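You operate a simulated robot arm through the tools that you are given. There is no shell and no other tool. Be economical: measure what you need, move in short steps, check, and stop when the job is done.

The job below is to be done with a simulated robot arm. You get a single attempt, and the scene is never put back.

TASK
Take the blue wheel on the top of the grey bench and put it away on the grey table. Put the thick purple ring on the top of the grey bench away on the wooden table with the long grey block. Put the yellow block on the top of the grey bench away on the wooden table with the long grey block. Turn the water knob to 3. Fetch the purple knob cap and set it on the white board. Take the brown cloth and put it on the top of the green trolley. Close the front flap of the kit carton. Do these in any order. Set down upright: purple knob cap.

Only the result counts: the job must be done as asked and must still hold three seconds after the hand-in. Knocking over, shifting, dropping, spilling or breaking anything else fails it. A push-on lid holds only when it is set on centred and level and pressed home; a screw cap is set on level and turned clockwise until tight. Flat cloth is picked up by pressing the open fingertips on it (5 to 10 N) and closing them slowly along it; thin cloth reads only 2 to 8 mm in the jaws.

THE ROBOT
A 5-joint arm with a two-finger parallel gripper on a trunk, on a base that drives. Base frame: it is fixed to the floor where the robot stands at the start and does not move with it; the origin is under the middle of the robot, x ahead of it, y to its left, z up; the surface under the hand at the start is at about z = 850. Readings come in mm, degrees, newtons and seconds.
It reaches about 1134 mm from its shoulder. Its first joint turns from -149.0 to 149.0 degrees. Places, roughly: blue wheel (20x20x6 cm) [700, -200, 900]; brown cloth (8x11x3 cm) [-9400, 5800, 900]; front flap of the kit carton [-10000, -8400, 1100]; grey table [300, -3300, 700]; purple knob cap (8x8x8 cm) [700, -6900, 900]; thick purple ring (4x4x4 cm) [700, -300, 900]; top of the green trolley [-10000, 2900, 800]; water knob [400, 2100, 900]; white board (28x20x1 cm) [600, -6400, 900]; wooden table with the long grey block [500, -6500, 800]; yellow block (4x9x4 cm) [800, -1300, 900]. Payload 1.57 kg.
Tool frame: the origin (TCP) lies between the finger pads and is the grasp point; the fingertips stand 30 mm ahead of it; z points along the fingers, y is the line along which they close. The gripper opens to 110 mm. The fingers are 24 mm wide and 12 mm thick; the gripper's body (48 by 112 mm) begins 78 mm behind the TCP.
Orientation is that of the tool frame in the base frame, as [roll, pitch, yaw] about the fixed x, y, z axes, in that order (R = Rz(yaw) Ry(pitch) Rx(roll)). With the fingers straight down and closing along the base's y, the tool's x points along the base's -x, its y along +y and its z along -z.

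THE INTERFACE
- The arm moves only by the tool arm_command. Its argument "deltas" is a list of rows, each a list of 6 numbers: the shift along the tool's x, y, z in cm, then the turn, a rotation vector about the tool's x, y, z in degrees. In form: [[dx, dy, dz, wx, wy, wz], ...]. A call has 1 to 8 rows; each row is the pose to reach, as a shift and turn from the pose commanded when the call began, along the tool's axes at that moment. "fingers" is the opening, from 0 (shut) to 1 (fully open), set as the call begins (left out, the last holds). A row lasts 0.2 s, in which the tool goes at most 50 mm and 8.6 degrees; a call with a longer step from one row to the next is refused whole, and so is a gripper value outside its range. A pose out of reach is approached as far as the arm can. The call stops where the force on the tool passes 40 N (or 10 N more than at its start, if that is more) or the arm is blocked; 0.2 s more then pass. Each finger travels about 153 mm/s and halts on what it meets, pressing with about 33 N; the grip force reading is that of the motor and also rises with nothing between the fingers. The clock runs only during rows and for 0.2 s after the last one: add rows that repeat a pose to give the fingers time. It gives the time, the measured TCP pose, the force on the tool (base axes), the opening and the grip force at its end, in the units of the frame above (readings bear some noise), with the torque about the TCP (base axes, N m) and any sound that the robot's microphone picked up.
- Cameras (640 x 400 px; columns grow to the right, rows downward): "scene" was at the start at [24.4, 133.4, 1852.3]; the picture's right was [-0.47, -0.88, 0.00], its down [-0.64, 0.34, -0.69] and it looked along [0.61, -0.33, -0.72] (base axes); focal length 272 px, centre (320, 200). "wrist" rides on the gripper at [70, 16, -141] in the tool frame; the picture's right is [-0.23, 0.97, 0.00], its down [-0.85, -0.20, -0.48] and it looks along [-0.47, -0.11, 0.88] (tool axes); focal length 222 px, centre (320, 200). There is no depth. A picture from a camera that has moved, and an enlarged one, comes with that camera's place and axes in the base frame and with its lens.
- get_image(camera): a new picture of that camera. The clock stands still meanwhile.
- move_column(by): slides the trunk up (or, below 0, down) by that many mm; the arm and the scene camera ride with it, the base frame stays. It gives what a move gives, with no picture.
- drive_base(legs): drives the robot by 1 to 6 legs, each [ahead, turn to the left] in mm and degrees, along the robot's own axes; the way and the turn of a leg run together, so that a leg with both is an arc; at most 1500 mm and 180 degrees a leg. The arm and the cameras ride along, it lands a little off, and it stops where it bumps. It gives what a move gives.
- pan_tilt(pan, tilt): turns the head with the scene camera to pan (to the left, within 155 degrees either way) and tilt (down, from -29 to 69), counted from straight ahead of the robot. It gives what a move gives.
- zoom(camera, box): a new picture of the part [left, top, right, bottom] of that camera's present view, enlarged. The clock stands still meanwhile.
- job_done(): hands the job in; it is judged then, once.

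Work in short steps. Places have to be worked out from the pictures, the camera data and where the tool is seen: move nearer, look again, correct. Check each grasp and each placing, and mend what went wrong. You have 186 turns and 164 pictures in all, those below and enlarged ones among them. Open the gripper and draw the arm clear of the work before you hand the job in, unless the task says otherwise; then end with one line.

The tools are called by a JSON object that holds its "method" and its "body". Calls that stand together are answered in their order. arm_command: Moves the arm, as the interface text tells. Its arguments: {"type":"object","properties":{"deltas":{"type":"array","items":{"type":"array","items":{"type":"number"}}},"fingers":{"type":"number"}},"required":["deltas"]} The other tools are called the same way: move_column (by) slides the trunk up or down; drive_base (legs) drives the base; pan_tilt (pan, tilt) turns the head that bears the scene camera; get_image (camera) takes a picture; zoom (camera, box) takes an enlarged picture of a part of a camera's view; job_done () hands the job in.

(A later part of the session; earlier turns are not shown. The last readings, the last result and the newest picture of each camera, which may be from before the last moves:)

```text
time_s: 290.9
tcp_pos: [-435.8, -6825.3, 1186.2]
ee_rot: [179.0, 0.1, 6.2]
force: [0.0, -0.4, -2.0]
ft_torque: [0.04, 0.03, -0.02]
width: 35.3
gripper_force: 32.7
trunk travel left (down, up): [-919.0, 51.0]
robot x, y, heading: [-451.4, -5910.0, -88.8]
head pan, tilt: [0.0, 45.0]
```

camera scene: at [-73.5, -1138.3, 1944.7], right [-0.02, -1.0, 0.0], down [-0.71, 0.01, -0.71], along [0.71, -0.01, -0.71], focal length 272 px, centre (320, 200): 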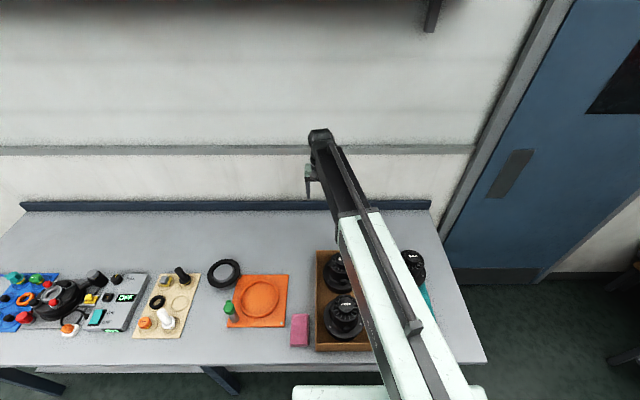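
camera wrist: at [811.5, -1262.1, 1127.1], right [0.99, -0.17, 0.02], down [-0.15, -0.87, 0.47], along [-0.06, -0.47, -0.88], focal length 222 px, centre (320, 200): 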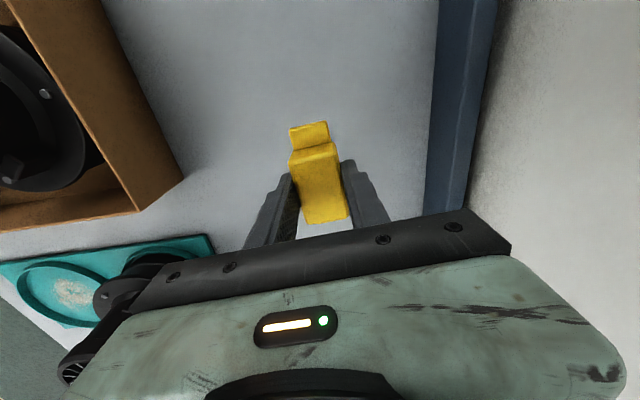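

I move 90 mm on, turn to face the table and go forward 150.

{"method": "drive_base", "body": {"legs": [[90, 0], [0, 88.5], [140, 0]]}}

{"method": "get_image", "body": {"camera": "scene"}}

{"method": "get_image", "body": {"camera": "wrist"}}

```text
time_s: 296.7
tcp_pos: [606.0, -6007.6, 1183.7]
ee_rot: [179.0, -0.1, 94.6]
force: [0.3, -0.8, -2.2]
ft_torque: [-0.04, 0.02, 0.01]
width: 35.5
gripper_force: 32.7
trunk travel left (down, up): [-919.0, 51.0]
robot x, y, heading: [-309.6, -6037.4, 0.3]
head pan, tilt: [0.0, 45.0]
```

```text
102 pictures are left
camera scene: at [-271.8, -5863.0, 1902.6], right [0.0, -1.0, 0.0], down [-0.71, 0.0, -0.71], along [0.71, 0.0, -0.71], focal length 272 px, centre (320, 200)
```

scene: 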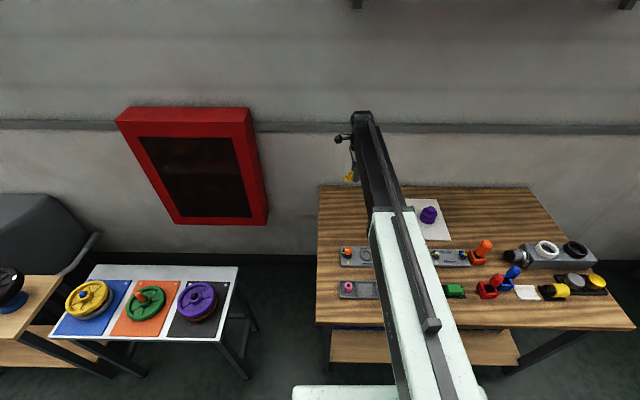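

```text
101 pictures are left
camera wrist: at [615.0, -5936.2, 1325.6], right [0.99, -0.15, 0.02], down [-0.14, -0.87, 0.47], along [-0.06, -0.47, -0.88], focal length 222 px, centre (320, 200)
```

wrist: 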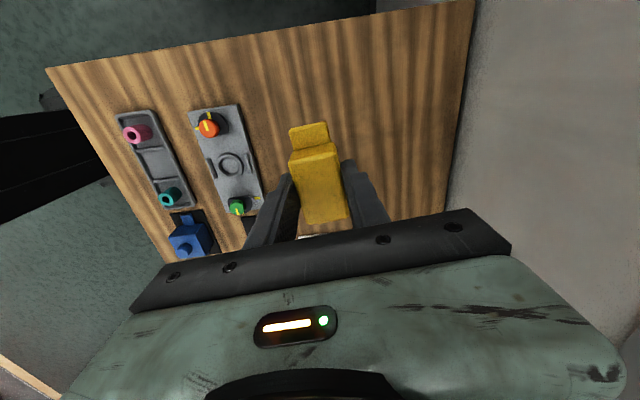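

The block is over clear wood, with the ring 140 mm away. I lower toward contact at about 887.

{"method": "move_column", "body": {"by": -288}}

{"method": "move_column", "body": {"by": -5}}

{"method": "move_column", "body": {"by": -3}}

{"method": "get_image", "body": {"camera": "wrist"}}

```text
time_s: 299.6
tcp_pos: [605.2, -6008.7, 898.6]
ee_rot: [178.9, 0.0, 94.6]
force: [0.5, 0.2, -1.2]
ft_torque: [0.0, 0.02, -0.04]
width: 35.8
gripper_force: 32.8
trunk travel left (down, up): [-631.0, 339.0]
robot x, y, heading: [-310.6, -6036.8, -0.2]
head pan, tilt: [0.0, 45.0]
```

```text
time_s: 300.1
tcp_pos: [605.2, -6007.8, 892.1]
ee_rot: [178.9, 0.0, 94.6]
force: [-0.1, 0.2, -1.8]
ft_torque: [0.01, 0.03, -0.02]
width: 35.5
gripper_force: 33.1
trunk travel left (down, up): [-626.0, 344.0]
robot x, y, heading: [-308.8, -6033.6, 0.1]
head pan, tilt: [0.0, 45.0]
```

```text
time_s: 300.6
tcp_pos: [603.7, -6008.2, 889.6]
ee_rot: [179.0, 0.0, 94.6]
force: [0.0, -0.1, -2.3]
ft_torque: [-0.01, 0.0, 0.01]
width: 35.5
gripper_force: 32.7
trunk travel left (down, up): [-623.0, 347.0]
robot x, y, heading: [-309.5, -6033.7, 0.1]
head pan, tilt: [0.0, 45.0]
```

```text
100 pictures are left
camera wrist: at [612.8, -5936.7, 1031.2], right [0.99, -0.15, 0.02], down [-0.14, -0.87, 0.47], along [-0.05, -0.47, -0.88], focal length 222 px, centre (320, 200)
```

wrist: 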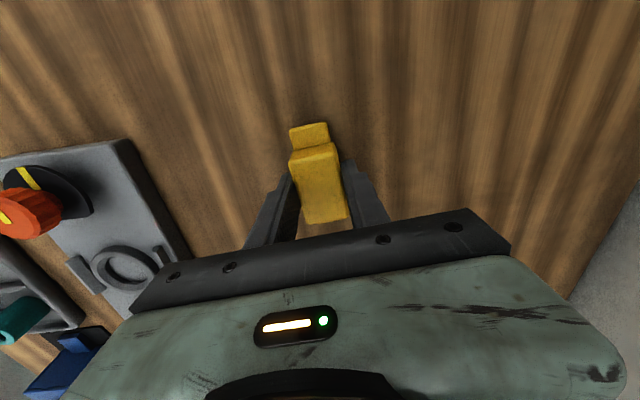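

I go down in 2 mm steps to contact.

{"method": "move_column", "body": {"by": -2}}

{"method": "move_column", "body": {"by": -2}}

```text
time_s: 301.1
tcp_pos: [604.4, -6007.9, 888.5]
ee_rot: [178.8, 0.0, 94.7]
force: [-0.2, 0.4, -1.7]
ft_torque: [-0.03, 0.0, 0.0]
width: 35.4
gripper_force: 33.4
trunk travel left (down, up): [-621.0, 349.0]
robot x, y, heading: [-308.0, -6034.5, 0.3]
head pan, tilt: [0.0, 45.0]
```

```text
time_s: 301.7
tcp_pos: [605.3, -6008.3, 887.6]
ee_rot: [178.8, 0.1, 94.7]
force: [2.2, 0.0, 3.6]
ft_torque: [-0.09, 0.06, 0.01]
width: 35.4
gripper_force: 32.8
trunk travel left (down, up): [-619.0, 351.0]
robot x, y, heading: [-306.9, -6036.2, 0.0]
head pan, tilt: [0.0, 45.0]
```

Light contact reached. I open and rise.

{"method": "arm_command", "body": {"deltas": [[0, 0, 0, 0, 0, 0], [0, 0, 0, 0, 0, 0]], "fingers": 0.75}}

{"method": "move_column", "body": {"by": 260}}

{"method": "get_image", "body": {"camera": "wrist"}}

```text
time_s: 302.3
tcp_pos: [604.4, -6009.2, 886.6]
ee_rot: [178.9, -0.1, 94.6]
force: [-0.7, -0.2, 0.1]
ft_torque: [-0.01, 0.02, 0.02]
width: 82.6
gripper_force: 0.0
trunk travel left (down, up): [-619.0, 351.0]
robot x, y, heading: [-308.6, -6032.9, 0.2]
head pan, tilt: [0.0, 45.0]
```

```text
time_s: 304.9
tcp_pos: [604.2, -6009.0, 1146.7]
ee_rot: [178.8, -0.1, 94.6]
force: [-0.3, -0.3, -0.5]
ft_torque: [0.01, 0.01, 0.03]
width: 82.5
gripper_force: 0.1
trunk travel left (down, up): [-879.0, 91.0]
robot x, y, heading: [-310.5, -6032.3, 0.1]
head pan, tilt: [0.0, 45.0]
```

```text
99 pictures are left
camera wrist: at [612.8, -5936.9, 1287.3], right [0.99, -0.15, 0.02], down [-0.14, -0.87, 0.47], along [-0.05, -0.47, -0.88], focal length 222 px, centre (320, 200)
```

wrist: 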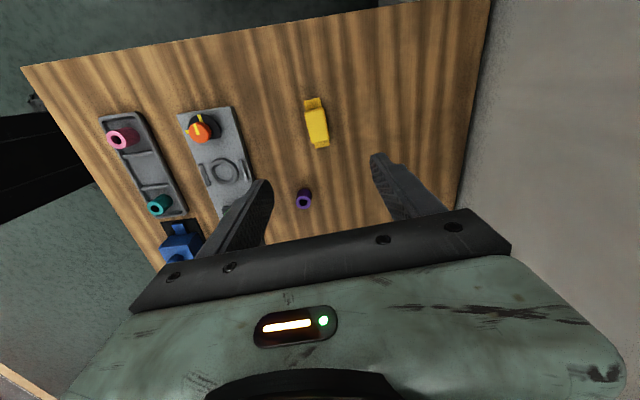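

Both are on the wooden table. Next the kit carton, far off at (−10000,−8400). I back off, turn around and look along the route.

{"method": "drive_base", "body": {"legs": [[-500, 0], [0, 180]]}}

{"method": "pan_tilt", "body": {"pan": 0, "tilt": 15}}

{"method": "get_image", "body": {"camera": "scene"}}

```text
time_s: 315.4
tcp_pos: [-1723.0, -6095.6, 1147.2]
ee_rot: [178.9, 0.0, -83.2]
force: [-0.2, 0.5, -0.1]
ft_torque: [-0.03, -0.05, 0.0]
width: 82.6
gripper_force: 0.0
trunk travel left (down, up): [-879.0, 91.0]
robot x, y, heading: [-815.4, -5965.7, -177.5]
head pan, tilt: [0.0, 45.0]
```

```text
time_s: 316.3
tcp_pos: [-1722.1, -6095.4, 1146.2]
ee_rot: [178.9, 0.1, -83.3]
force: [0.1, 0.3, -0.3]
ft_torque: [-0.03, -0.02, -0.02]
width: 82.5
gripper_force: 0.0
trunk travel left (down, up): [-879.0, 91.0]
robot x, y, heading: [-808.6, -5966.4, -177.2]
head pan, tilt: [0.0, 15.0]
```

```text
98 pictures are left
camera scene: at [-853.0, -6137.2, 1909.4], right [-0.05, 1.0, 0.0], down [0.26, 0.01, -0.97], along [-0.96, -0.05, -0.26], focal length 272 px, centre (320, 200)
```

scene: 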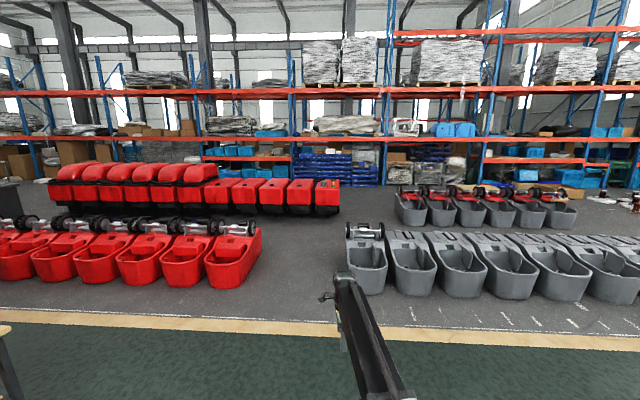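

The carton should project near (266,151). I zoom on that part.

{"method": "zoom", "body": {"camera": "scene", "box": [160, 90, 380, 228]}}

```text
2.90 times, centred on (270, 159) of scene
camera zoom: at [-853.0, -6137.2, 1909.4], right [-0.05, 1.0, 0.0], down [0.26, 0.01, -0.97], along [-0.96, -0.05, -0.26], focal length 789 px, centre (465, 319)
```

zoom: 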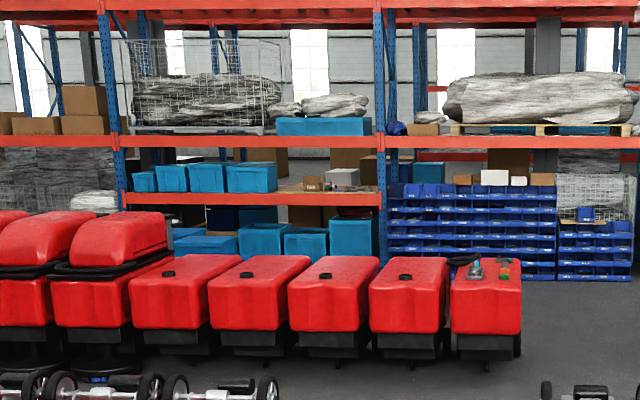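

The kit carton is on the rack shelf across the hall. The machine rows have gaps: the first row near y≈−6560, the second near y≈−5450. I first retract the arm and unwind the wrist.

{"method": "arm_command", "body": {"deltas": [[0, -4.8, 0, 0, 0, -8.4], [0, -9.6, 0, 0, 0, -16.8], [0, -14.4, 0, 0, 0, -25.2], [0, -19.2, 0, 0, 0, -33.6], [0, -24, 0, 0, 0, -42], [0, -28.8, 0, 0, 0, -50.4], [0, -33.6, 0, 0, 0, -58.8], [0, -38, 0, 0, 0, -67.2]], "fingers": 0.3}}

{"method": "drive_base", "body": {"legs": [[0, 12], [1400, 0], [700, 0], [0, -14]]}}

{"method": "pan_tilt", "body": {"pan": 0, "tilt": 25}}

{"method": "get_image", "body": {"camera": "scene"}}

```text
time_s: 318.1
tcp_pos: [-1382.5, -6057.2, 1145.0]
ee_rot: [179.7, 0.8, -15.9]
force: [0.0, 0.3, 0.3]
ft_torque: [0.01, 0.0, 0.02]
width: 33.0
gripper_force: 0.1
out of reach, approached as far as the arm can: row 5, 6, 7, 8
trunk travel left (down, up): [-879.0, 91.0]
robot x, y, heading: [-810.7, -5963.9, -177.0]
head pan, tilt: [0.0, 15.0]
```

```text
time_s: 330.2
tcp_pos: [-3421.7, -6558.8, 1145.9]
ee_rot: [179.7, 0.8, -18.9]
force: [-0.5, -0.8, -0.8]
ft_torque: [0.04, -0.03, 0.0]
width: 33.1
gripper_force: 0.1
trunk travel left (down, up): [-879.0, 91.0]
robot x, y, heading: [-2845.5, -6500.2, -179.3]
head pan, tilt: [0.0, 15.0]
```

```text
time_s: 330.9
tcp_pos: [-3420.9, -6559.5, 1145.6]
ee_rot: [179.7, 0.9, -18.8]
force: [-0.4, 0.6, 0.7]
ft_torque: [0.01, -0.02, 0.02]
width: 33.1
gripper_force: 0.1
trunk travel left (down, up): [-879.0, 91.0]
robot x, y, heading: [-2847.1, -6500.7, -179.5]
head pan, tilt: [0.0, 25.0]
```

```text
96 pictures are left
camera scene: at [-2892.9, -6669.8, 1893.3], right [-0.01, 1.0, 0.0], down [0.42, 0.0, -0.91], along [-0.91, -0.01, -0.42], focal length 272 px, centre (320, 200)
```

scene: 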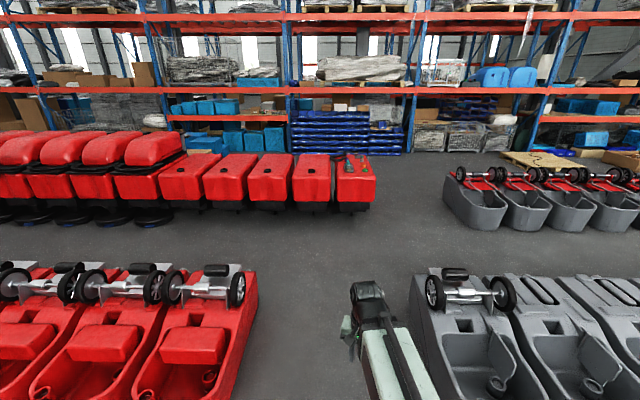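

Both gaps are clear. I drive through the first gap to x≈−5300, sidestep to y≈−5350 and face −x again.

{"method": "drive_base", "body": {"legs": [[1250, 0], [1180, 0], [0, -90], [1150, 0], [0, 90]]}}

{"method": "get_image", "body": {"camera": "scene"}}

```text
time_s: 355.7
tcp_pos: [-5822.7, -5376.5, 1147.2]
ee_rot: [179.6, 0.8, -20.0]
force: [0.0, 0.4, 0.6]
ft_torque: [-0.09, 0.01, 0.03]
width: 32.9
gripper_force: 0.1
trunk travel left (down, up): [-879.0, 91.0]
robot x, y, heading: [-5246.7, -5320.5, 179.3]
head pan, tilt: [0.0, 25.0]
```

```text
95 pictures are left
camera scene: at [-5298.0, -5489.0, 1893.4], right [0.01, 1.0, 0.0], down [0.42, -0.01, -0.91], along [-0.91, 0.01, -0.42], focal length 272 px, centre (320, 200)
```

scene: 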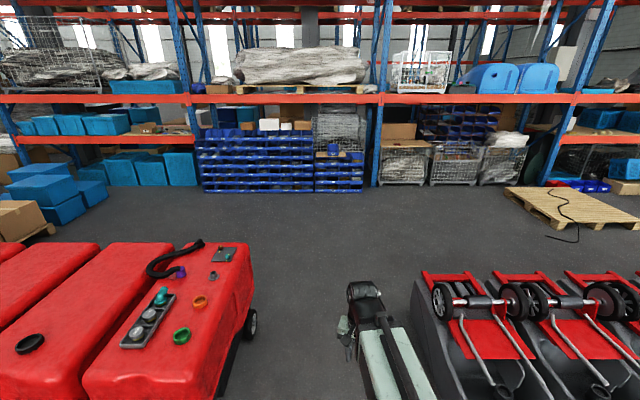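

The gap is clear and the rack front is at about x=−9840. I drive through to x≈−8450 and turn left toward the carton.

{"method": "drive_base", "body": {"legs": [[1500, 0], [1500, 0], [150, 0], [0, 90], [1500, 0]]}}

{"method": "pan_tilt", "body": {"pan": -35, "tilt": 25}}

{"method": "get_image", "body": {"camera": "scene"}}

```text
time_s: 382.2
tcp_pos: [-8330.7, -7372.4, 1145.8]
ee_rot: [179.6, 0.8, 71.3]
force: [0.9, -0.3, 0.3]
ft_torque: [-0.02, 0.01, -0.02]
width: 33.2
gripper_force: 0.1
trunk travel left (down, up): [-879.0, 91.0]
robot x, y, heading: [-8396.3, -6797.1, -89.4]
head pan, tilt: [0.0, 25.0]
```

```text
time_s: 383.2
tcp_pos: [-8330.9, -7371.6, 1145.3]
ee_rot: [179.6, 0.7, 71.3]
force: [-0.1, 0.0, 0.1]
ft_torque: [-0.01, 0.0, -0.01]
width: 33.1
gripper_force: 0.1
trunk travel left (down, up): [-879.0, 91.0]
robot x, y, heading: [-8394.7, -6797.7, -89.4]
head pan, tilt: [-35.0, 25.0]
```

```text
94 pictures are left
camera scene: at [-8279.8, -6826.0, 1893.3], right [-0.83, 0.56, 0.0], down [0.24, 0.35, -0.91], along [-0.51, -0.75, -0.42], focal length 272 px, centre (320, 200)
```

scene: 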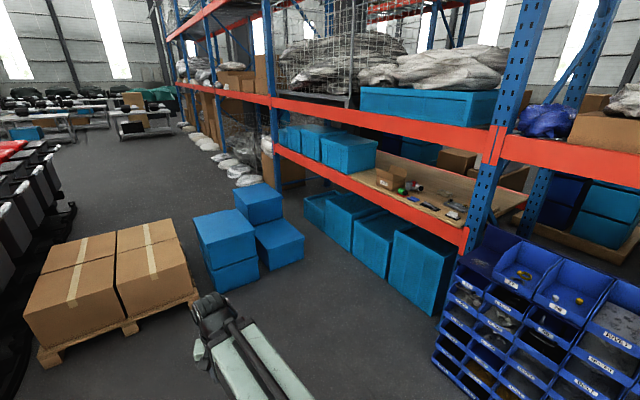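

The kit carton is at (390,178) on the middle shelf. I zoom in.

{"method": "zoom", "body": {"camera": "scene", "box": [320, 110, 520, 235]}}

```text
3.20 times, centred on (420, 172) of scene
camera zoom: at [-8279.8, -6826.0, 1893.3], right [-0.83, 0.56, 0.0], down [0.24, 0.35, -0.91], along [-0.51, -0.75, -0.42], focal length 871 px, centre (0, 288)
```

zoom: 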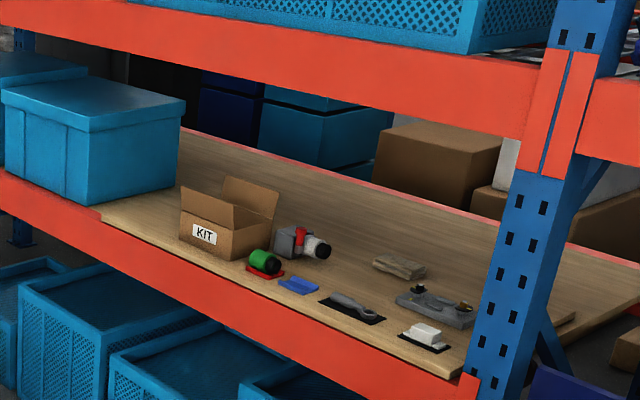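

The carton has its front flap, with the KIT face toward the aisle, standing up, and the back flap too. I drive level with it, face the rack and look.

{"method": "drive_base", "body": {"legs": [[1430, 0], [0, -90], [450, 0]]}}

{"method": "pan_tilt", "body": {"pan": 0, "tilt": 30}}

{"method": "get_image", "body": {"camera": "scene"}}

{"method": "get_image", "body": {"camera": "wrist"}}

```text
time_s: 396.5
tcp_pos: [-9418.6, -8321.2, 1145.9]
ee_rot: [179.7, 0.8, -18.5]
force: [0.3, 0.5, 0.6]
ft_torque: [0.01, 0.0, 0.0]
width: 33.1
gripper_force: 0.1
trunk travel left (down, up): [-879.0, 91.0]
robot x, y, heading: [-8841.7, -8251.1, -179.2]
head pan, tilt: [-35.0, 25.0]
```

```text
time_s: 397.5
tcp_pos: [-9420.2, -8322.5, 1144.8]
ee_rot: [179.7, 0.8, -18.6]
force: [0.1, -0.3, 0.3]
ft_torque: [0.02, -0.03, -0.01]
width: 32.8
gripper_force: 0.0
trunk travel left (down, up): [-879.0, 91.0]
robot x, y, heading: [-8843.3, -8251.8, -179.5]
head pan, tilt: [0.0, 30.0]
```

```text
92 pictures are left
camera scene: at [-8890.1, -8421.3, 1885.4], right [-0.01, 1.0, 0.0], down [0.5, 0.0, -0.87], along [-0.87, -0.01, -0.5], focal length 272 px, centre (320, 200)
```

scene: 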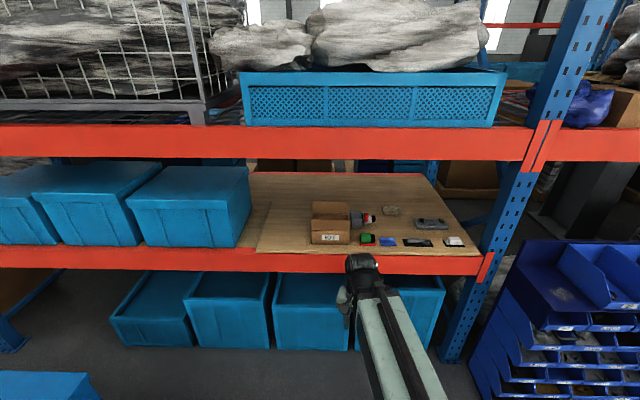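

```text
91 pictures are left
camera wrist: at [-9356.0, -8358.3, 1286.2], right [-0.53, -0.85, 0.01], down [-0.74, 0.46, 0.49], along [-0.42, 0.25, -0.87], focal length 222 px, centre (320, 200)
```

wrist: 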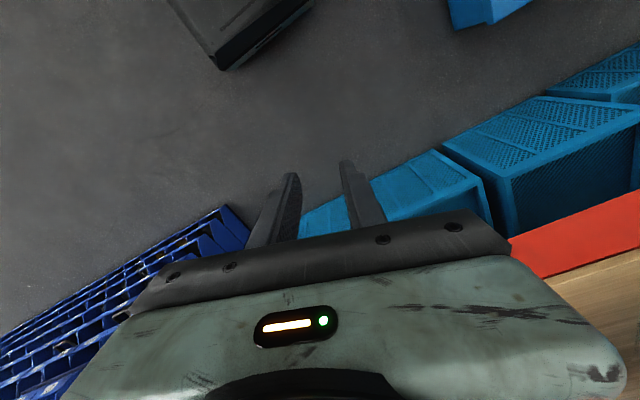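

I zoom in on the carton to read the geometry.

{"method": "zoom", "body": {"camera": "scene", "box": [270, 150, 430, 280]}}

```text
3.08 times, centred on (350, 215) of scene
camera zoom: at [-8890.1, -8421.3, 1885.4], right [-0.01, 1.0, 0.0], down [0.5, 0.0, -0.87], along [-0.87, -0.01, -0.5], focal length 837 px, centre (228, 154)
```

zoom: 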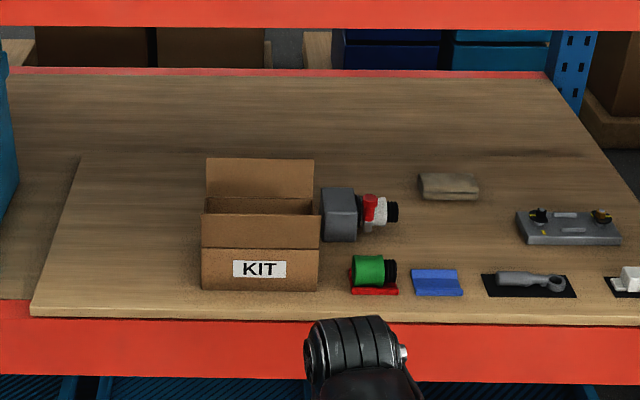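

The carton's front face is near x≈−9979 and y≈−8383, with the hinge at z≈1085 and the flap top at about 1153. I drive 350 closer, square the wrist and close the fingers.

{"method": "drive_base", "body": {"legs": [[340, 0]]}}

{"method": "arm_command", "body": {"deltas": [[0, 0, 0, 0, 0, -6], [0, 0, 0, 0, 0, -12], [0, 0, 0, 0, 0, -18.5], [0, 0, 0, 0, 0, -18.5]], "fingers": 0}}

{"method": "get_image", "body": {"camera": "wrist"}}

{"method": "get_image", "body": {"camera": "scene"}}

```text
time_s: 399.7
tcp_pos: [-9762.0, -8325.2, 1146.6]
ee_rot: [179.7, 0.8, -18.7]
force: [-1.0, 0.2, 0.3]
ft_torque: [0.01, -0.01, -0.01]
width: 33.1
gripper_force: 0.0
trunk travel left (down, up): [-879.0, 91.0]
robot x, y, heading: [-9185.3, -8253.7, -179.6]
head pan, tilt: [0.0, 30.0]
```

```text
time_s: 400.7
tcp_pos: [-9762.3, -8324.4, 1145.7]
ee_rot: [180.0, 0.8, -0.3]
force: [0.5, 0.6, 0.6]
ft_torque: [0.04, 0.0, -0.01]
width: 0.2
gripper_force: 21.4
trunk travel left (down, up): [-879.0, 91.0]
robot x, y, heading: [-9190.9, -8256.3, -179.8]
head pan, tilt: [0.0, 30.0]
```

```text
89 pictures are left
camera wrist: at [-9690.2, -8339.2, 1286.0], right [-0.23, -0.97, 0.0], down [-0.85, 0.2, 0.49], along [-0.48, 0.11, -0.87], focal length 222 px, centre (320, 200)
```

wrist: 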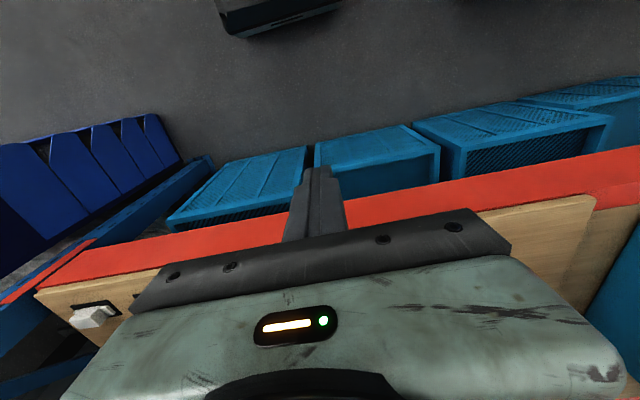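

```text
88 pictures are left
camera scene: at [-9233.6, -8424.4, 1885.3], right [-0.01, 1.0, 0.0], down [0.5, 0.0, -0.87], along [-0.87, -0.01, -0.5], focal length 272 px, centre (320, 200)
```

scene: 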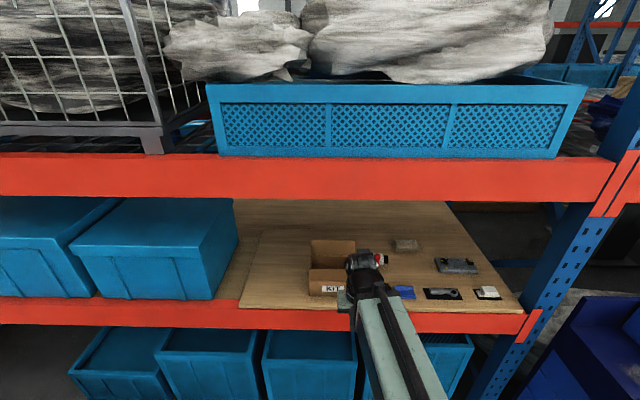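

I zoom from this nearer view to triangulate the carton's distance and height.

{"method": "zoom", "body": {"camera": "scene", "box": [270, 220, 430, 330]}}

```text
3.64 times, centred on (350, 275) of scene
camera zoom: at [-9233.6, -8424.4, 1885.3], right [-0.01, 1.0, 0.0], down [0.5, 0.0, -0.87], along [-0.87, -0.01, -0.5], focal length 989 px, centre (211, -73)
```

zoom: 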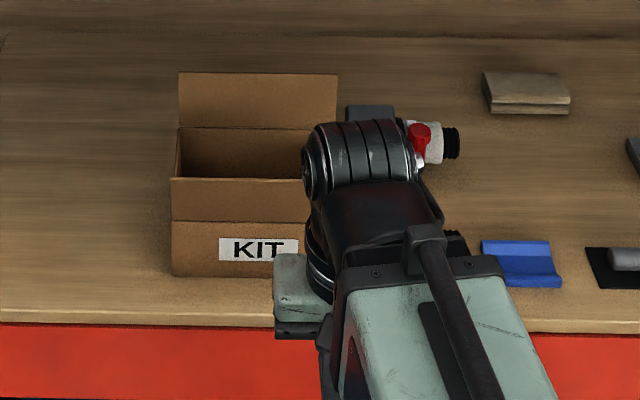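

Triangulation gives: front face x≈−10030, hinge z≈1045, flap top (−10011,1128), carton centre y≈−8381, upper beam underside z≈1475. I lower a little and bring the closed fingers in front of the flap.

{"method": "move_column", "body": {"by": -25}}

{"method": "arm_command", "body": {"deltas": [[-4, 1.4, 0, 0, 0, 0], [-8, 2.8, 0, 0, 0, 0], [-12, 4.2, 0, 0, 0, 0], [-16, 5.7, 0, 0, 0, 0], [-19.8, 5.7, 0, 0, 0, 0], [-19.8, 5.7, 0, 0, 0, 0]]}}

{"method": "get_image", "body": {"camera": "wrist"}}

{"method": "zoom", "body": {"camera": "scene", "box": [270, 190, 430, 310]}}

```text
time_s: 401.4
tcp_pos: [-9760.9, -8324.5, 1121.4]
ee_rot: [179.9, 0.8, -0.1]
force: [-0.6, 0.4, 0.5]
ft_torque: [0.05, -0.01, 0.01]
width: 0.3
gripper_force: 21.4
trunk travel left (down, up): [-854.0, 116.0]
robot x, y, heading: [-9189.5, -8250.9, -179.7]
head pan, tilt: [0.0, 30.0]
```

```text
time_s: 402.9
tcp_pos: [-9959.1, -8378.7, 1120.6]
ee_rot: [180.0, 0.9, -0.1]
force: [-0.5, 0.5, 0.6]
ft_torque: [0.01, 0.01, 0.01]
width: 0.0
gripper_force: 20.9
out of reach, approached as far as the arm can: row 5, 6
trunk travel left (down, up): [-854.0, 116.0]
robot x, y, heading: [-9188.8, -8253.6, -179.6]
head pan, tilt: [0.0, 30.0]
```

```text
86 pictures are left
camera wrist: at [-9887.6, -8394.4, 1261.1], right [-0.23, -0.97, 0.0], down [-0.85, 0.2, 0.49], along [-0.48, 0.11, -0.87], focal length 222 px, centre (320, 200)
```

wrist: 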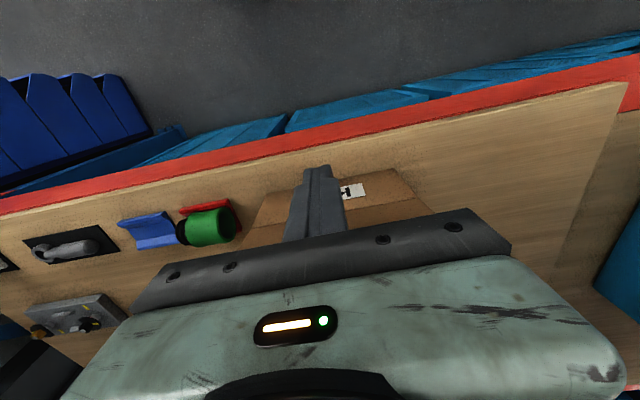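

```text
3.33 times, centred on (350, 250) of scene
camera zoom: at [-9233.5, -8424.3, 1860.3], right [-0.01, 1.0, 0.0], down [0.5, 0.0, -0.87], along [-0.87, -0.01, -0.5], focal length 907 px, centre (220, 33)
```

zoom: 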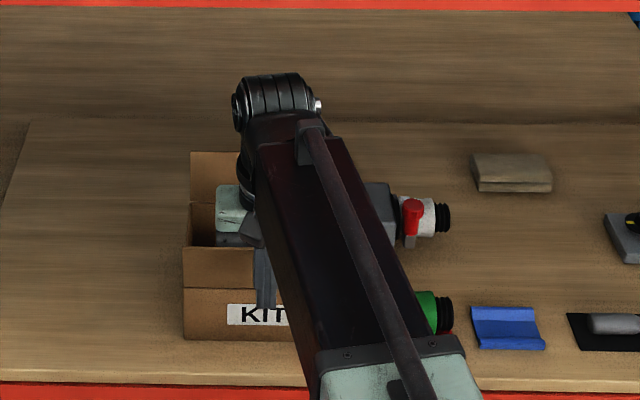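

The fingers are just in front of the flap. I push it back 100 mm in small rows, watching the force.

{"method": "arm_command", "body": {"deltas": [[-2.5, 0, 0, 0, 0, 0], [-4.5, 0, 0, 0, 0, 0], [-6, 0, 0, 0, 0, 0], [-7.5, 0, 0, 0, 0, 0], [-9, 0, 0, 0, 0, 0], [-10, 0, 0, 0, 0, 0]]}}

{"method": "get_image", "body": {"camera": "wrist"}}

{"method": "zoom", "body": {"camera": "scene", "box": [270, 190, 430, 310]}}

```text
time_s: 404.2
tcp_pos: [-10058.3, -8379.7, 1121.8]
ee_rot: [179.9, 0.9, -0.2]
force: [0.0, -0.1, 0.9]
ft_torque: [0.01, 0.0, -0.02]
width: 0.1
gripper_force: 21.9
trunk travel left (down, up): [-854.0, 116.0]
robot x, y, heading: [-9186.9, -8255.9, -179.5]
head pan, tilt: [0.0, 30.0]
```

```text
84 pictures are left
camera wrist: at [-9987.5, -8395.3, 1260.9], right [-0.23, -0.97, 0.0], down [-0.85, 0.2, 0.49], along [-0.48, 0.11, -0.87], focal length 222 px, centre (320, 200)
```

wrist: 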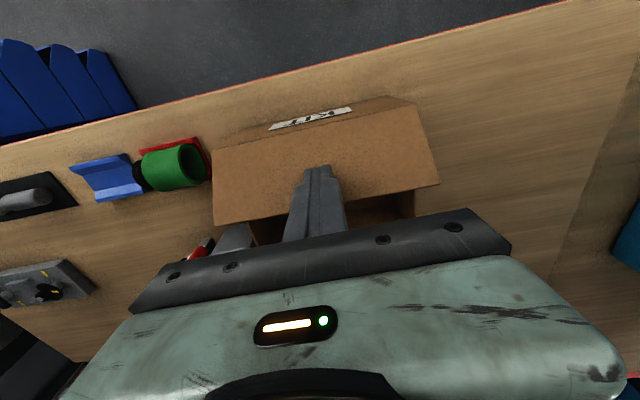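

```text
3.33 times, centred on (350, 250) of scene
camera zoom: at [-9233.8, -8424.4, 1860.3], right [-0.01, 1.0, 0.0], down [0.5, 0.0, -0.87], along [-0.87, -0.01, -0.5], focal length 907 px, centre (220, 33)
```

zoom: 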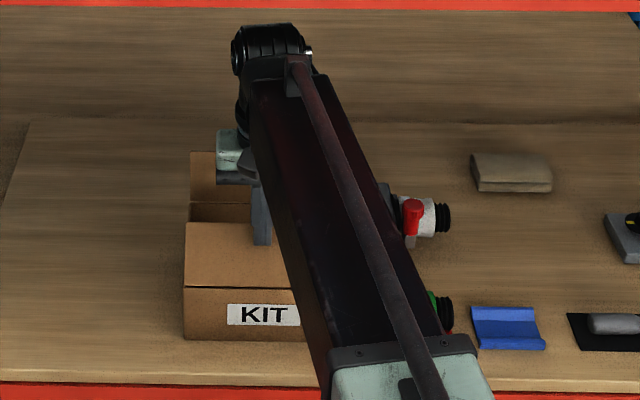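

The flap is folding with no load. I push 20 mm further, then lower the trunk to press it down.

{"method": "arm_command", "body": {"deltas": [[-1, 0, 0, 0, 0, 0], [-1.5, 0, 0, 0, 0, 0]]}}

{"method": "move_column", "body": {"by": -38}}

{"method": "get_image", "body": {"camera": "wrist"}}

{"method": "zoom", "body": {"camera": "scene", "box": [270, 180, 430, 300]}}

```text
time_s: 404.9
tcp_pos: [-10074.8, -8379.8, 1120.5]
ee_rot: [180.0, 0.9, -0.3]
force: [-0.6, -0.6, 0.2]
ft_torque: [0.02, 0.0, 0.03]
width: 0.0
gripper_force: 20.9
trunk travel left (down, up): [-854.0, 116.0]
robot x, y, heading: [-9187.4, -8255.6, -179.5]
head pan, tilt: [0.0, 30.0]
```

```text
time_s: 405.7
tcp_pos: [-10074.3, -8378.0, 1083.3]
ee_rot: [-180.0, 0.9, -0.1]
force: [-1.2, 0.5, 0.3]
ft_torque: [0.0, 0.01, -0.01]
width: 0.0
gripper_force: 21.0
trunk travel left (down, up): [-816.0, 154.0]
robot x, y, heading: [-9189.7, -8257.7, -179.8]
head pan, tilt: [0.0, 30.0]
```

```text
82 pictures are left
camera wrist: at [-10002.5, -8394.9, 1223.0], right [-0.23, -0.97, 0.0], down [-0.85, 0.2, 0.49], along [-0.48, 0.11, -0.87], focal length 222 px, centre (320, 200)
```

wrist: 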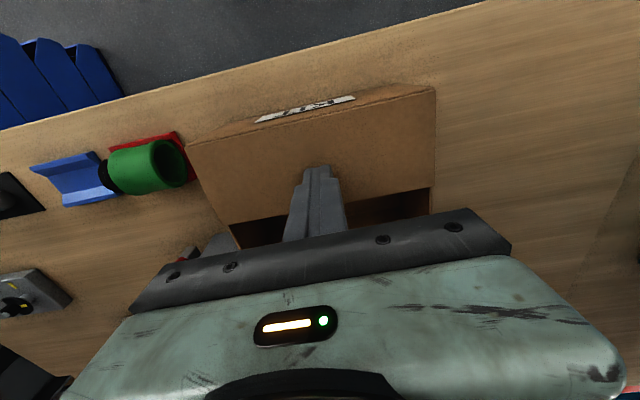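

```text
3.33 times, centred on (350, 240) of scene
camera zoom: at [-9233.5, -8424.3, 1822.3], right [-0.01, 1.0, 0.0], down [0.5, 0.0, -0.87], along [-0.87, -0.01, -0.5], focal length 907 px, centre (220, 67)
```

zoom: 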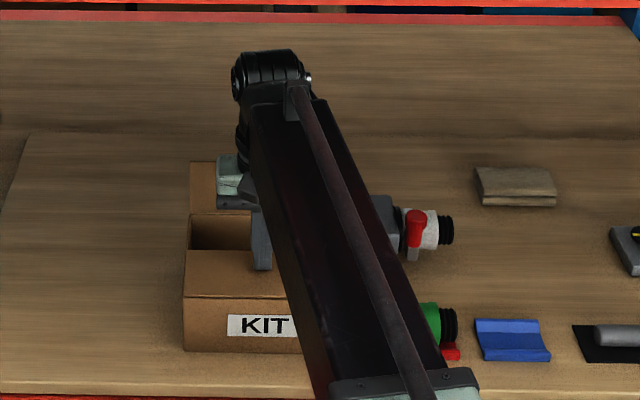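

The flap is nearly level. I lower in small steps until it stops.

{"method": "move_column", "body": {"by": -6}}

{"method": "move_column", "body": {"by": -5}}

{"method": "move_column", "body": {"by": -5}}

{"method": "get_image", "body": {"camera": "wrist"}}

```text
time_s: 406.2
tcp_pos: [-10073.5, -8379.8, 1078.9]
ee_rot: [179.9, 1.0, -0.2]
force: [-12.2, -1.2, 26.9]
ft_torque: [-0.06, 0.1, 0.01]
width: 0.0
gripper_force: 21.2
trunk travel left (down, up): [-810.0, 160.0]
robot x, y, heading: [-9189.9, -8258.3, -179.7]
head pan, tilt: [0.0, 30.0]
```

```text
time_s: 406.5
tcp_pos: [-10074.2, -8379.0, 1079.6]
ee_rot: [180.0, 1.2, -0.2]
force: [-3.1, -0.4, 23.2]
ft_torque: [0.0, -0.16, -0.09]
width: 0.0
gripper_force: 21.0
trunk travel left (down, up): [-810.0, 160.0]
robot x, y, heading: [-9188.7, -8255.5, -179.7]
head pan, tilt: [0.0, 30.0]
stopped: the force on the tool passed its limit at 49 N (the readings are from after the stop); the commanded pose is now the measured one
```

```text
time_s: 406.9
tcp_pos: [-10074.5, -8379.6, 1078.1]
ee_rot: [180.0, 1.4, -0.2]
force: [-1.8, -0.1, 30.8]
ft_torque: [-0.02, -0.31, -0.08]
width: 0.1
gripper_force: 21.4
trunk travel left (down, up): [-809.0, 161.0]
robot x, y, heading: [-9182.8, -8256.2, -179.8]
head pan, tilt: [0.0, 30.0]
stopped: the force on the tool passed its limit at 48 N (the readings are from after the stop); the commanded pose is now the measured one
```

```text
80 pictures are left
camera wrist: at [-10001.1, -8394.8, 1217.8], right [-0.23, -0.97, 0.01], down [-0.84, 0.2, 0.5], along [-0.49, 0.11, -0.87], focal length 222 px, centre (320, 200)
```

wrist: 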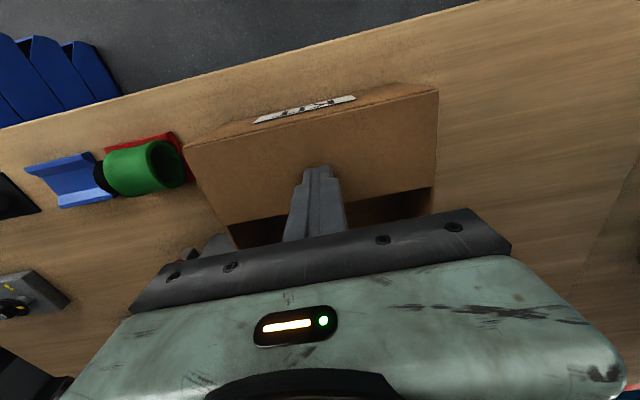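

The flap hit its stop at level. I raise 45 and check that it stays closed.

{"method": "move_column", "body": {"by": 45}}

{"method": "get_image", "body": {"camera": "wrist"}}

```text
time_s: 407.7
tcp_pos: [-10076.0, -8379.9, 1119.9]
ee_rot: [179.9, 1.2, -0.2]
force: [-0.1, -0.9, -0.2]
ft_torque: [-0.02, -0.01, 0.03]
width: 0.0
gripper_force: 21.5
trunk travel left (down, up): [-854.0, 116.0]
robot x, y, heading: [-9187.5, -8254.6, -179.5]
head pan, tilt: [0.0, 30.0]
```

```text
79 pictures are left
camera wrist: at [-10004.2, -8395.3, 1260.3], right [-0.23, -0.97, 0.01], down [-0.84, 0.2, 0.5], along [-0.48, 0.11, -0.87], focal length 222 px, centre (320, 200)
```

wrist: 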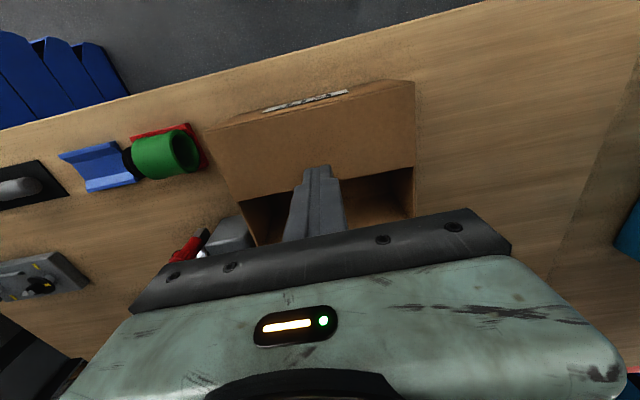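

The flap stays closed. I withdraw the arm straight back out of the rack, then check it from the scene camera.

{"method": "arm_command", "body": {"deltas": [[4.5, 0, 0, 0, 0, 0], [9, 0, 0, 0, 0, 0], [13.5, 0, 0, 0, 0, 0], [18, 0, 0, 0, 0, 0], [22.5, 0, 0, 0, 0, 0], [27, 0, 0, 0, 0, 0], [30, 0, 0, 0, 0, 0]]}}

{"method": "drive_base", "body": {"legs": [[-500, 0]]}}

{"method": "zoom", "body": {"camera": "scene", "box": [240, 110, 400, 240]}}

```text
time_s: 409.3
tcp_pos: [-9775.8, -8380.9, 1120.3]
ee_rot: [179.9, 1.2, -0.2]
force: [0.4, -0.4, -0.1]
ft_torque: [-0.03, 0.05, 0.01]
width: 0.0
gripper_force: 20.8
out of reach, approached as far as the arm can: row 3, 4, 5, 6, 7
trunk travel left (down, up): [-854.0, 116.0]
robot x, y, heading: [-9191.2, -8255.1, -179.5]
head pan, tilt: [0.0, 30.0]
```

```text
time_s: 412.2
tcp_pos: [-9283.8, -8377.4, 1120.4]
ee_rot: [180.0, 1.2, -0.2]
force: [1.7, -0.1, -0.2]
ft_torque: [0.01, 0.0, 0.03]
width: 0.2
gripper_force: 21.6
trunk travel left (down, up): [-854.0, 116.0]
robot x, y, heading: [-8697.8, -8247.6, -179.3]
head pan, tilt: [0.0, 30.0]
```

```text
3.08 times, centred on (320, 175) of scene
camera zoom: at [-8739.9, -8420.5, 1860.2], right [-0.01, 1.0, 0.0], down [0.5, 0.01, -0.87], along [-0.87, -0.01, -0.5], focal length 837 px, centre (320, 277)
```

zoom: 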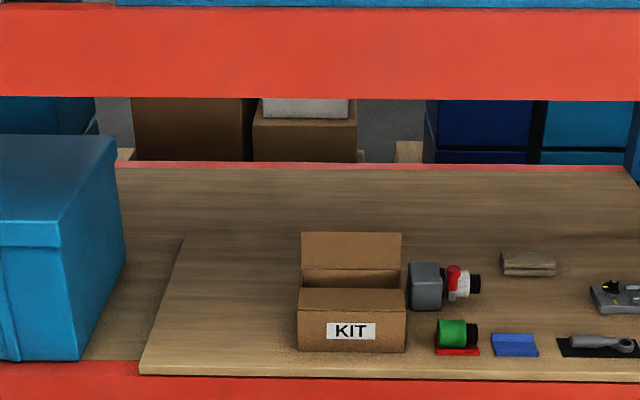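

The front flap is closed and level. Now the cloth at (−9400,5800): I back to x≈−7950, turn to +y and drive along the aisle.

{"method": "move_column", "body": {"by": 60}}

{"method": "drive_base", "body": {"legs": [[-730, 0], [0, -90.5], [1500, 0], [1500, 0]]}}

{"method": "pan_tilt", "body": {"pan": 0, "tilt": 15}}

{"method": "get_image", "body": {"camera": "scene"}}

```text
time_s: 413.2
tcp_pos: [-9283.3, -8377.1, 1180.9]
ee_rot: [179.8, 1.2, -0.1]
force: [0.0, -0.4, 0.4]
ft_torque: [0.01, -0.01, 0.0]
width: 0.1
gripper_force: 21.4
trunk travel left (down, up): [-914.0, 56.0]
robot x, y, heading: [-8694.2, -8250.8, -179.6]
head pan, tilt: [0.0, 30.0]
```

```text
time_s: 435.2
tcp_pos: [-7901.4, -4650.0, 1182.9]
ee_rot: [179.8, 1.2, -93.7]
force: [-0.1, -0.2, 1.0]
ft_torque: [-0.01, -0.02, -0.01]
width: 0.0
gripper_force: 21.6
trunk travel left (down, up): [-914.0, 56.0]
robot x, y, heading: [-7813.0, -5247.0, 86.3]
head pan, tilt: [0.0, 30.0]
```

```text
time_s: 435.9
tcp_pos: [-7901.5, -4649.2, 1181.6]
ee_rot: [179.9, 1.3, -93.8]
force: [0.0, -0.3, 0.4]
ft_torque: [-0.05, 0.01, -0.01]
width: 0.0
gripper_force: 21.2
trunk travel left (down, up): [-914.0, 56.0]
robot x, y, heading: [-7813.9, -5243.1, 86.5]
head pan, tilt: [0.0, 15.0]
```

```text
77 pictures are left
camera scene: at [-7980.2, -5185.1, 1944.3], right [1.0, -0.06, 0.0], down [-0.02, -0.26, -0.97], along [0.06, 0.96, -0.26], focal length 272 px, centre (320, 200)
```

scene: 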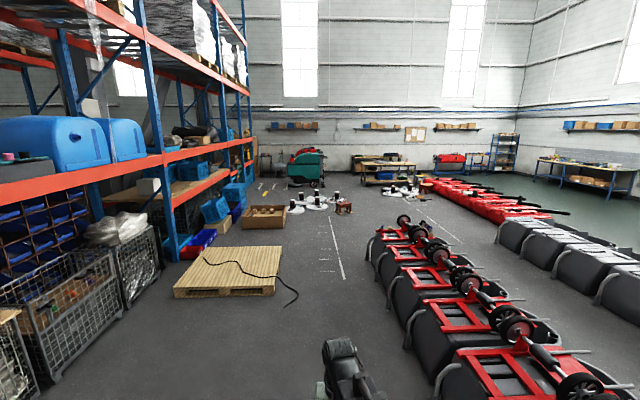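

The corridor between pallet and machines is clear along x≈−7600. I drive 4 m on, straighten and look again.

{"method": "drive_base", "body": {"legs": [[1500, 0], [1300, 0], [0, 4], [1300, 0]]}}

{"method": "get_image", "body": {"camera": "scene"}}

```text
time_s: 456.1
tcp_pos: [-7680.4, -563.3, 1181.4]
ee_rot: [179.9, 1.2, -92.0]
force: [0.1, -0.6, -0.2]
ft_torque: [-0.02, -0.02, -0.02]
width: 0.1
gripper_force: 21.6
trunk travel left (down, up): [-914.0, 56.0]
robot x, y, heading: [-7574.5, -1155.5, 87.9]
head pan, tilt: [0.0, 15.0]
```

```text
76 pictures are left
camera scene: at [-7742.6, -1101.1, 1944.3], right [1.0, -0.03, 0.0], down [-0.01, -0.26, -0.97], along [0.03, 0.97, -0.26], focal length 272 px, centre (320, 200)
```

scene: 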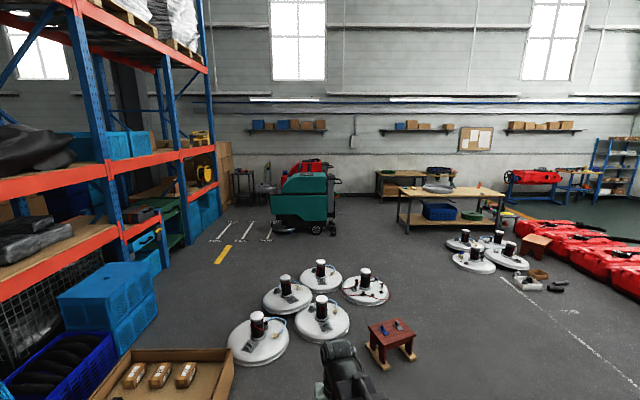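

I zoom toward the expected trolley and cloth places.

{"method": "zoom", "body": {"camera": "scene", "box": [120, 130, 360, 270]}}

```text
2.67 times, centred on (240, 200) of scene
camera zoom: at [-7742.6, -1101.1, 1944.3], right [1.0, -0.03, 0.0], down [-0.01, -0.26, -0.97], along [0.03, 0.97, -0.26], focal length 726 px, centre (533, 200)
```

zoom: 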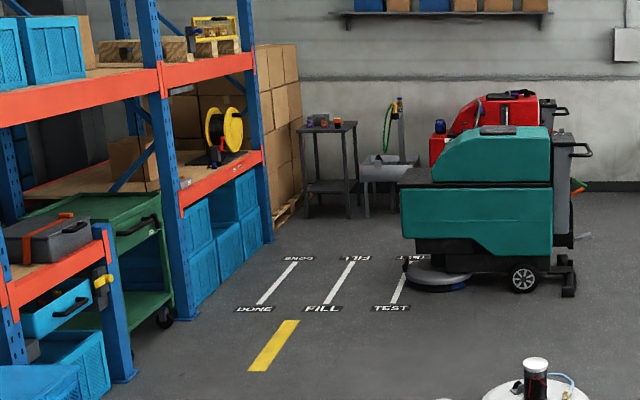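

The green trolley is parked between the racks at (−10000,2900), and the cloth stand is near (−9400,5800). The left side is blocked by a box and discs, so I go around the discs' right side to y≈3000.

{"method": "drive_base", "body": {"legs": [[1100, 0], [0, -58], [1500, 0], [0, 60], [1500, 0], [750, 0]]}}

{"method": "pan_tilt", "body": {"pan": 75, "tilt": 20}}

{"method": "get_image", "body": {"camera": "scene"}}

```text
time_s: 484.8
tcp_pos: [-6187.6, 3551.3, 1181.4]
ee_rot: [179.9, 1.2, -93.2]
force: [-0.2, 0.8, 0.8]
ft_torque: [-0.04, 0.04, 0.02]
width: 0.0
gripper_force: 21.5
trunk travel left (down, up): [-914.0, 56.0]
robot x, y, heading: [-6092.8, 2952.9, 86.7]
head pan, tilt: [0.0, 15.0]
```

```text
time_s: 486.3
tcp_pos: [-6187.9, 3550.4, 1181.4]
ee_rot: [179.8, 1.2, -93.2]
force: [0.6, 0.1, -0.6]
ft_torque: [0.03, 0.01, 0.0]
width: 0.0
gripper_force: 21.6
trunk travel left (down, up): [-914.0, 56.0]
robot x, y, heading: [-6092.6, 2956.8, 86.8]
head pan, tilt: [75.0, 20.0]
```

```text
74 pictures are left
camera scene: at [-6353.1, 2951.8, 1936.2], right [0.32, 0.95, 0.0], down [0.32, -0.11, -0.94], along [-0.89, 0.3, -0.34], focal length 272 px, centre (320, 200)
```

scene: 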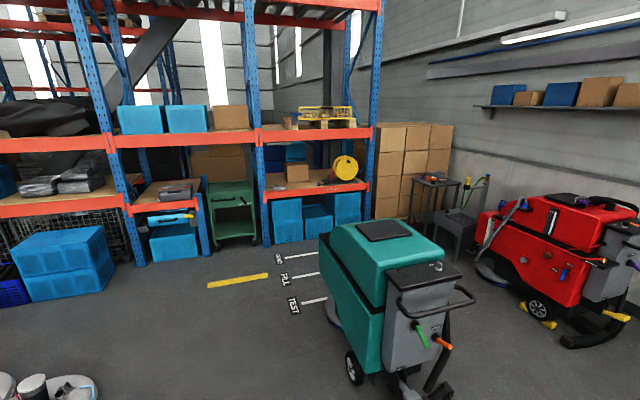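

The corridor at y≈3000 is clear. I drive west to x≈−9050, then turn north toward the stand.

{"method": "drive_base", "body": {"legs": [[0, 93], [1500, 0], [1430, 0], [0, -91], [900, 0]]}}

{"method": "pan_tilt", "body": {"pan": 10, "tilt": 30}}

{"method": "get_image", "body": {"camera": "scene"}}

```text
time_s: 512.6
tcp_pos: [-9185.4, 4379.8, 1182.2]
ee_rot: [179.8, 1.2, -89.1]
force: [0.2, 0.2, 0.1]
ft_torque: [-0.02, 0.01, -0.01]
width: 0.0
gripper_force: 21.8
trunk travel left (down, up): [-914.0, 56.0]
robot x, y, heading: [-9042.6, 3792.4, 91.2]
head pan, tilt: [75.0, 20.0]
```

```text
time_s: 514.0
tcp_pos: [-9186.3, 4377.9, 1181.3]
ee_rot: [179.8, 1.1, -89.0]
force: [0.1, -0.3, -1.2]
ft_torque: [0.01, -0.03, 0.03]
width: 0.0
gripper_force: 21.2
trunk travel left (down, up): [-914.0, 56.0]
robot x, y, heading: [-9045.0, 3793.4, 91.1]
head pan, tilt: [10.0, 30.0]
```

```text
73 pictures are left
camera scene: at [-9231.4, 3833.1, 1920.1], right [0.98, 0.19, 0.0], down [0.1, -0.49, -0.87], along [-0.17, 0.85, -0.5], focal length 272 px, centre (320, 200)
```

scene: 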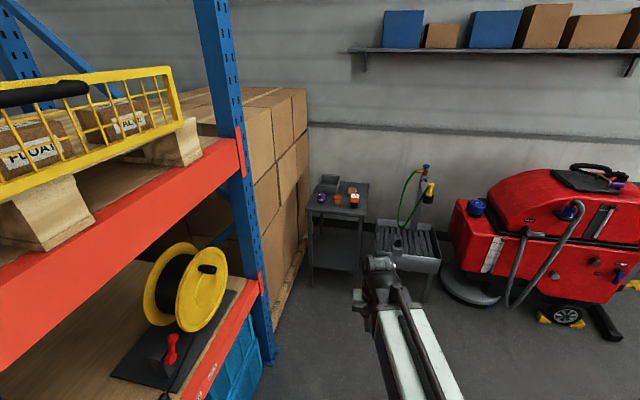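

I zoom in on the stand to find the cloth.

{"method": "zoom", "body": {"camera": "scene", "box": [290, 160, 390, 230]}}

```text
5.71 times, centred on (340, 195) of scene
camera zoom: at [-9231.4, 3833.1, 1920.1], right [0.98, 0.19, 0.0], down [0.1, -0.49, -0.87], along [-0.17, 0.85, -0.5], focal length 1555 px, centre (206, 229)
```

zoom: 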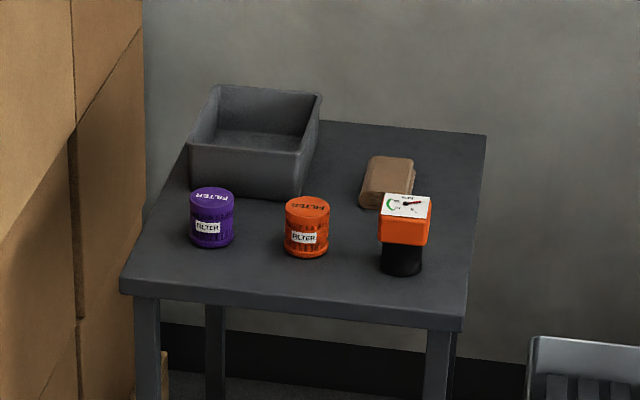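

The folded cloth lies at about (−9360,5742), its length along y, so the jaws closing along x suit it. I drive 1050 mm closer and look with the wrist camera.

{"method": "drive_base", "body": {"legs": [[1050, 0]]}}

{"method": "get_image", "body": {"camera": "wrist"}}

{"method": "get_image", "body": {"camera": "scene"}}

```text
time_s: 519.3
tcp_pos: [-9214.5, 5405.3, 1182.5]
ee_rot: [179.9, 1.2, -88.5]
force: [-0.8, 0.0, -1.5]
ft_torque: [-0.04, -0.04, 0.0]
width: 0.0
gripper_force: 21.2
trunk travel left (down, up): [-914.0, 56.0]
robot x, y, heading: [-9067.2, 4820.5, 91.7]
head pan, tilt: [10.0, 30.0]
```

```text
71 pictures are left
camera wrist: at [-9228.8, 5332.9, 1320.3], right [-0.98, 0.2, 0.01], down [0.18, 0.85, 0.5], along [0.1, 0.49, -0.87], focal length 222 px, centre (320, 200)
```

wrist: 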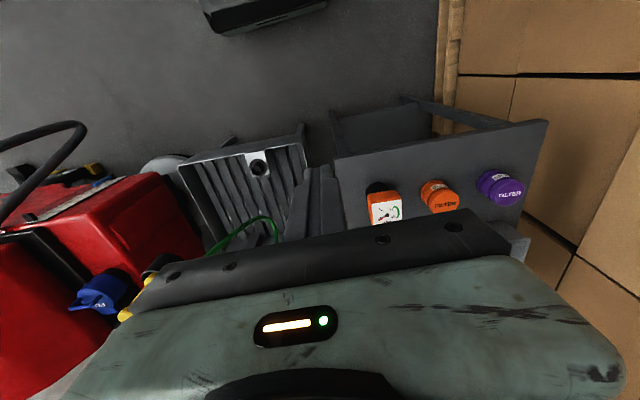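

```text
70 pictures are left
camera scene: at [-9255.3, 4859.9, 1920.1], right [0.98, 0.2, 0.0], down [0.1, -0.49, -0.87], along [-0.17, 0.85, -0.5], focal length 272 px, centre (320, 200)
```

scene: 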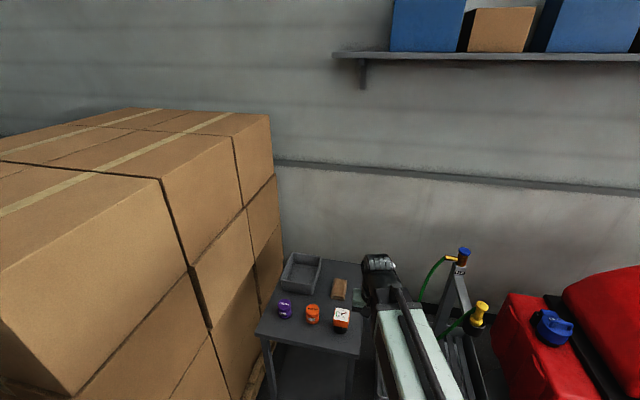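

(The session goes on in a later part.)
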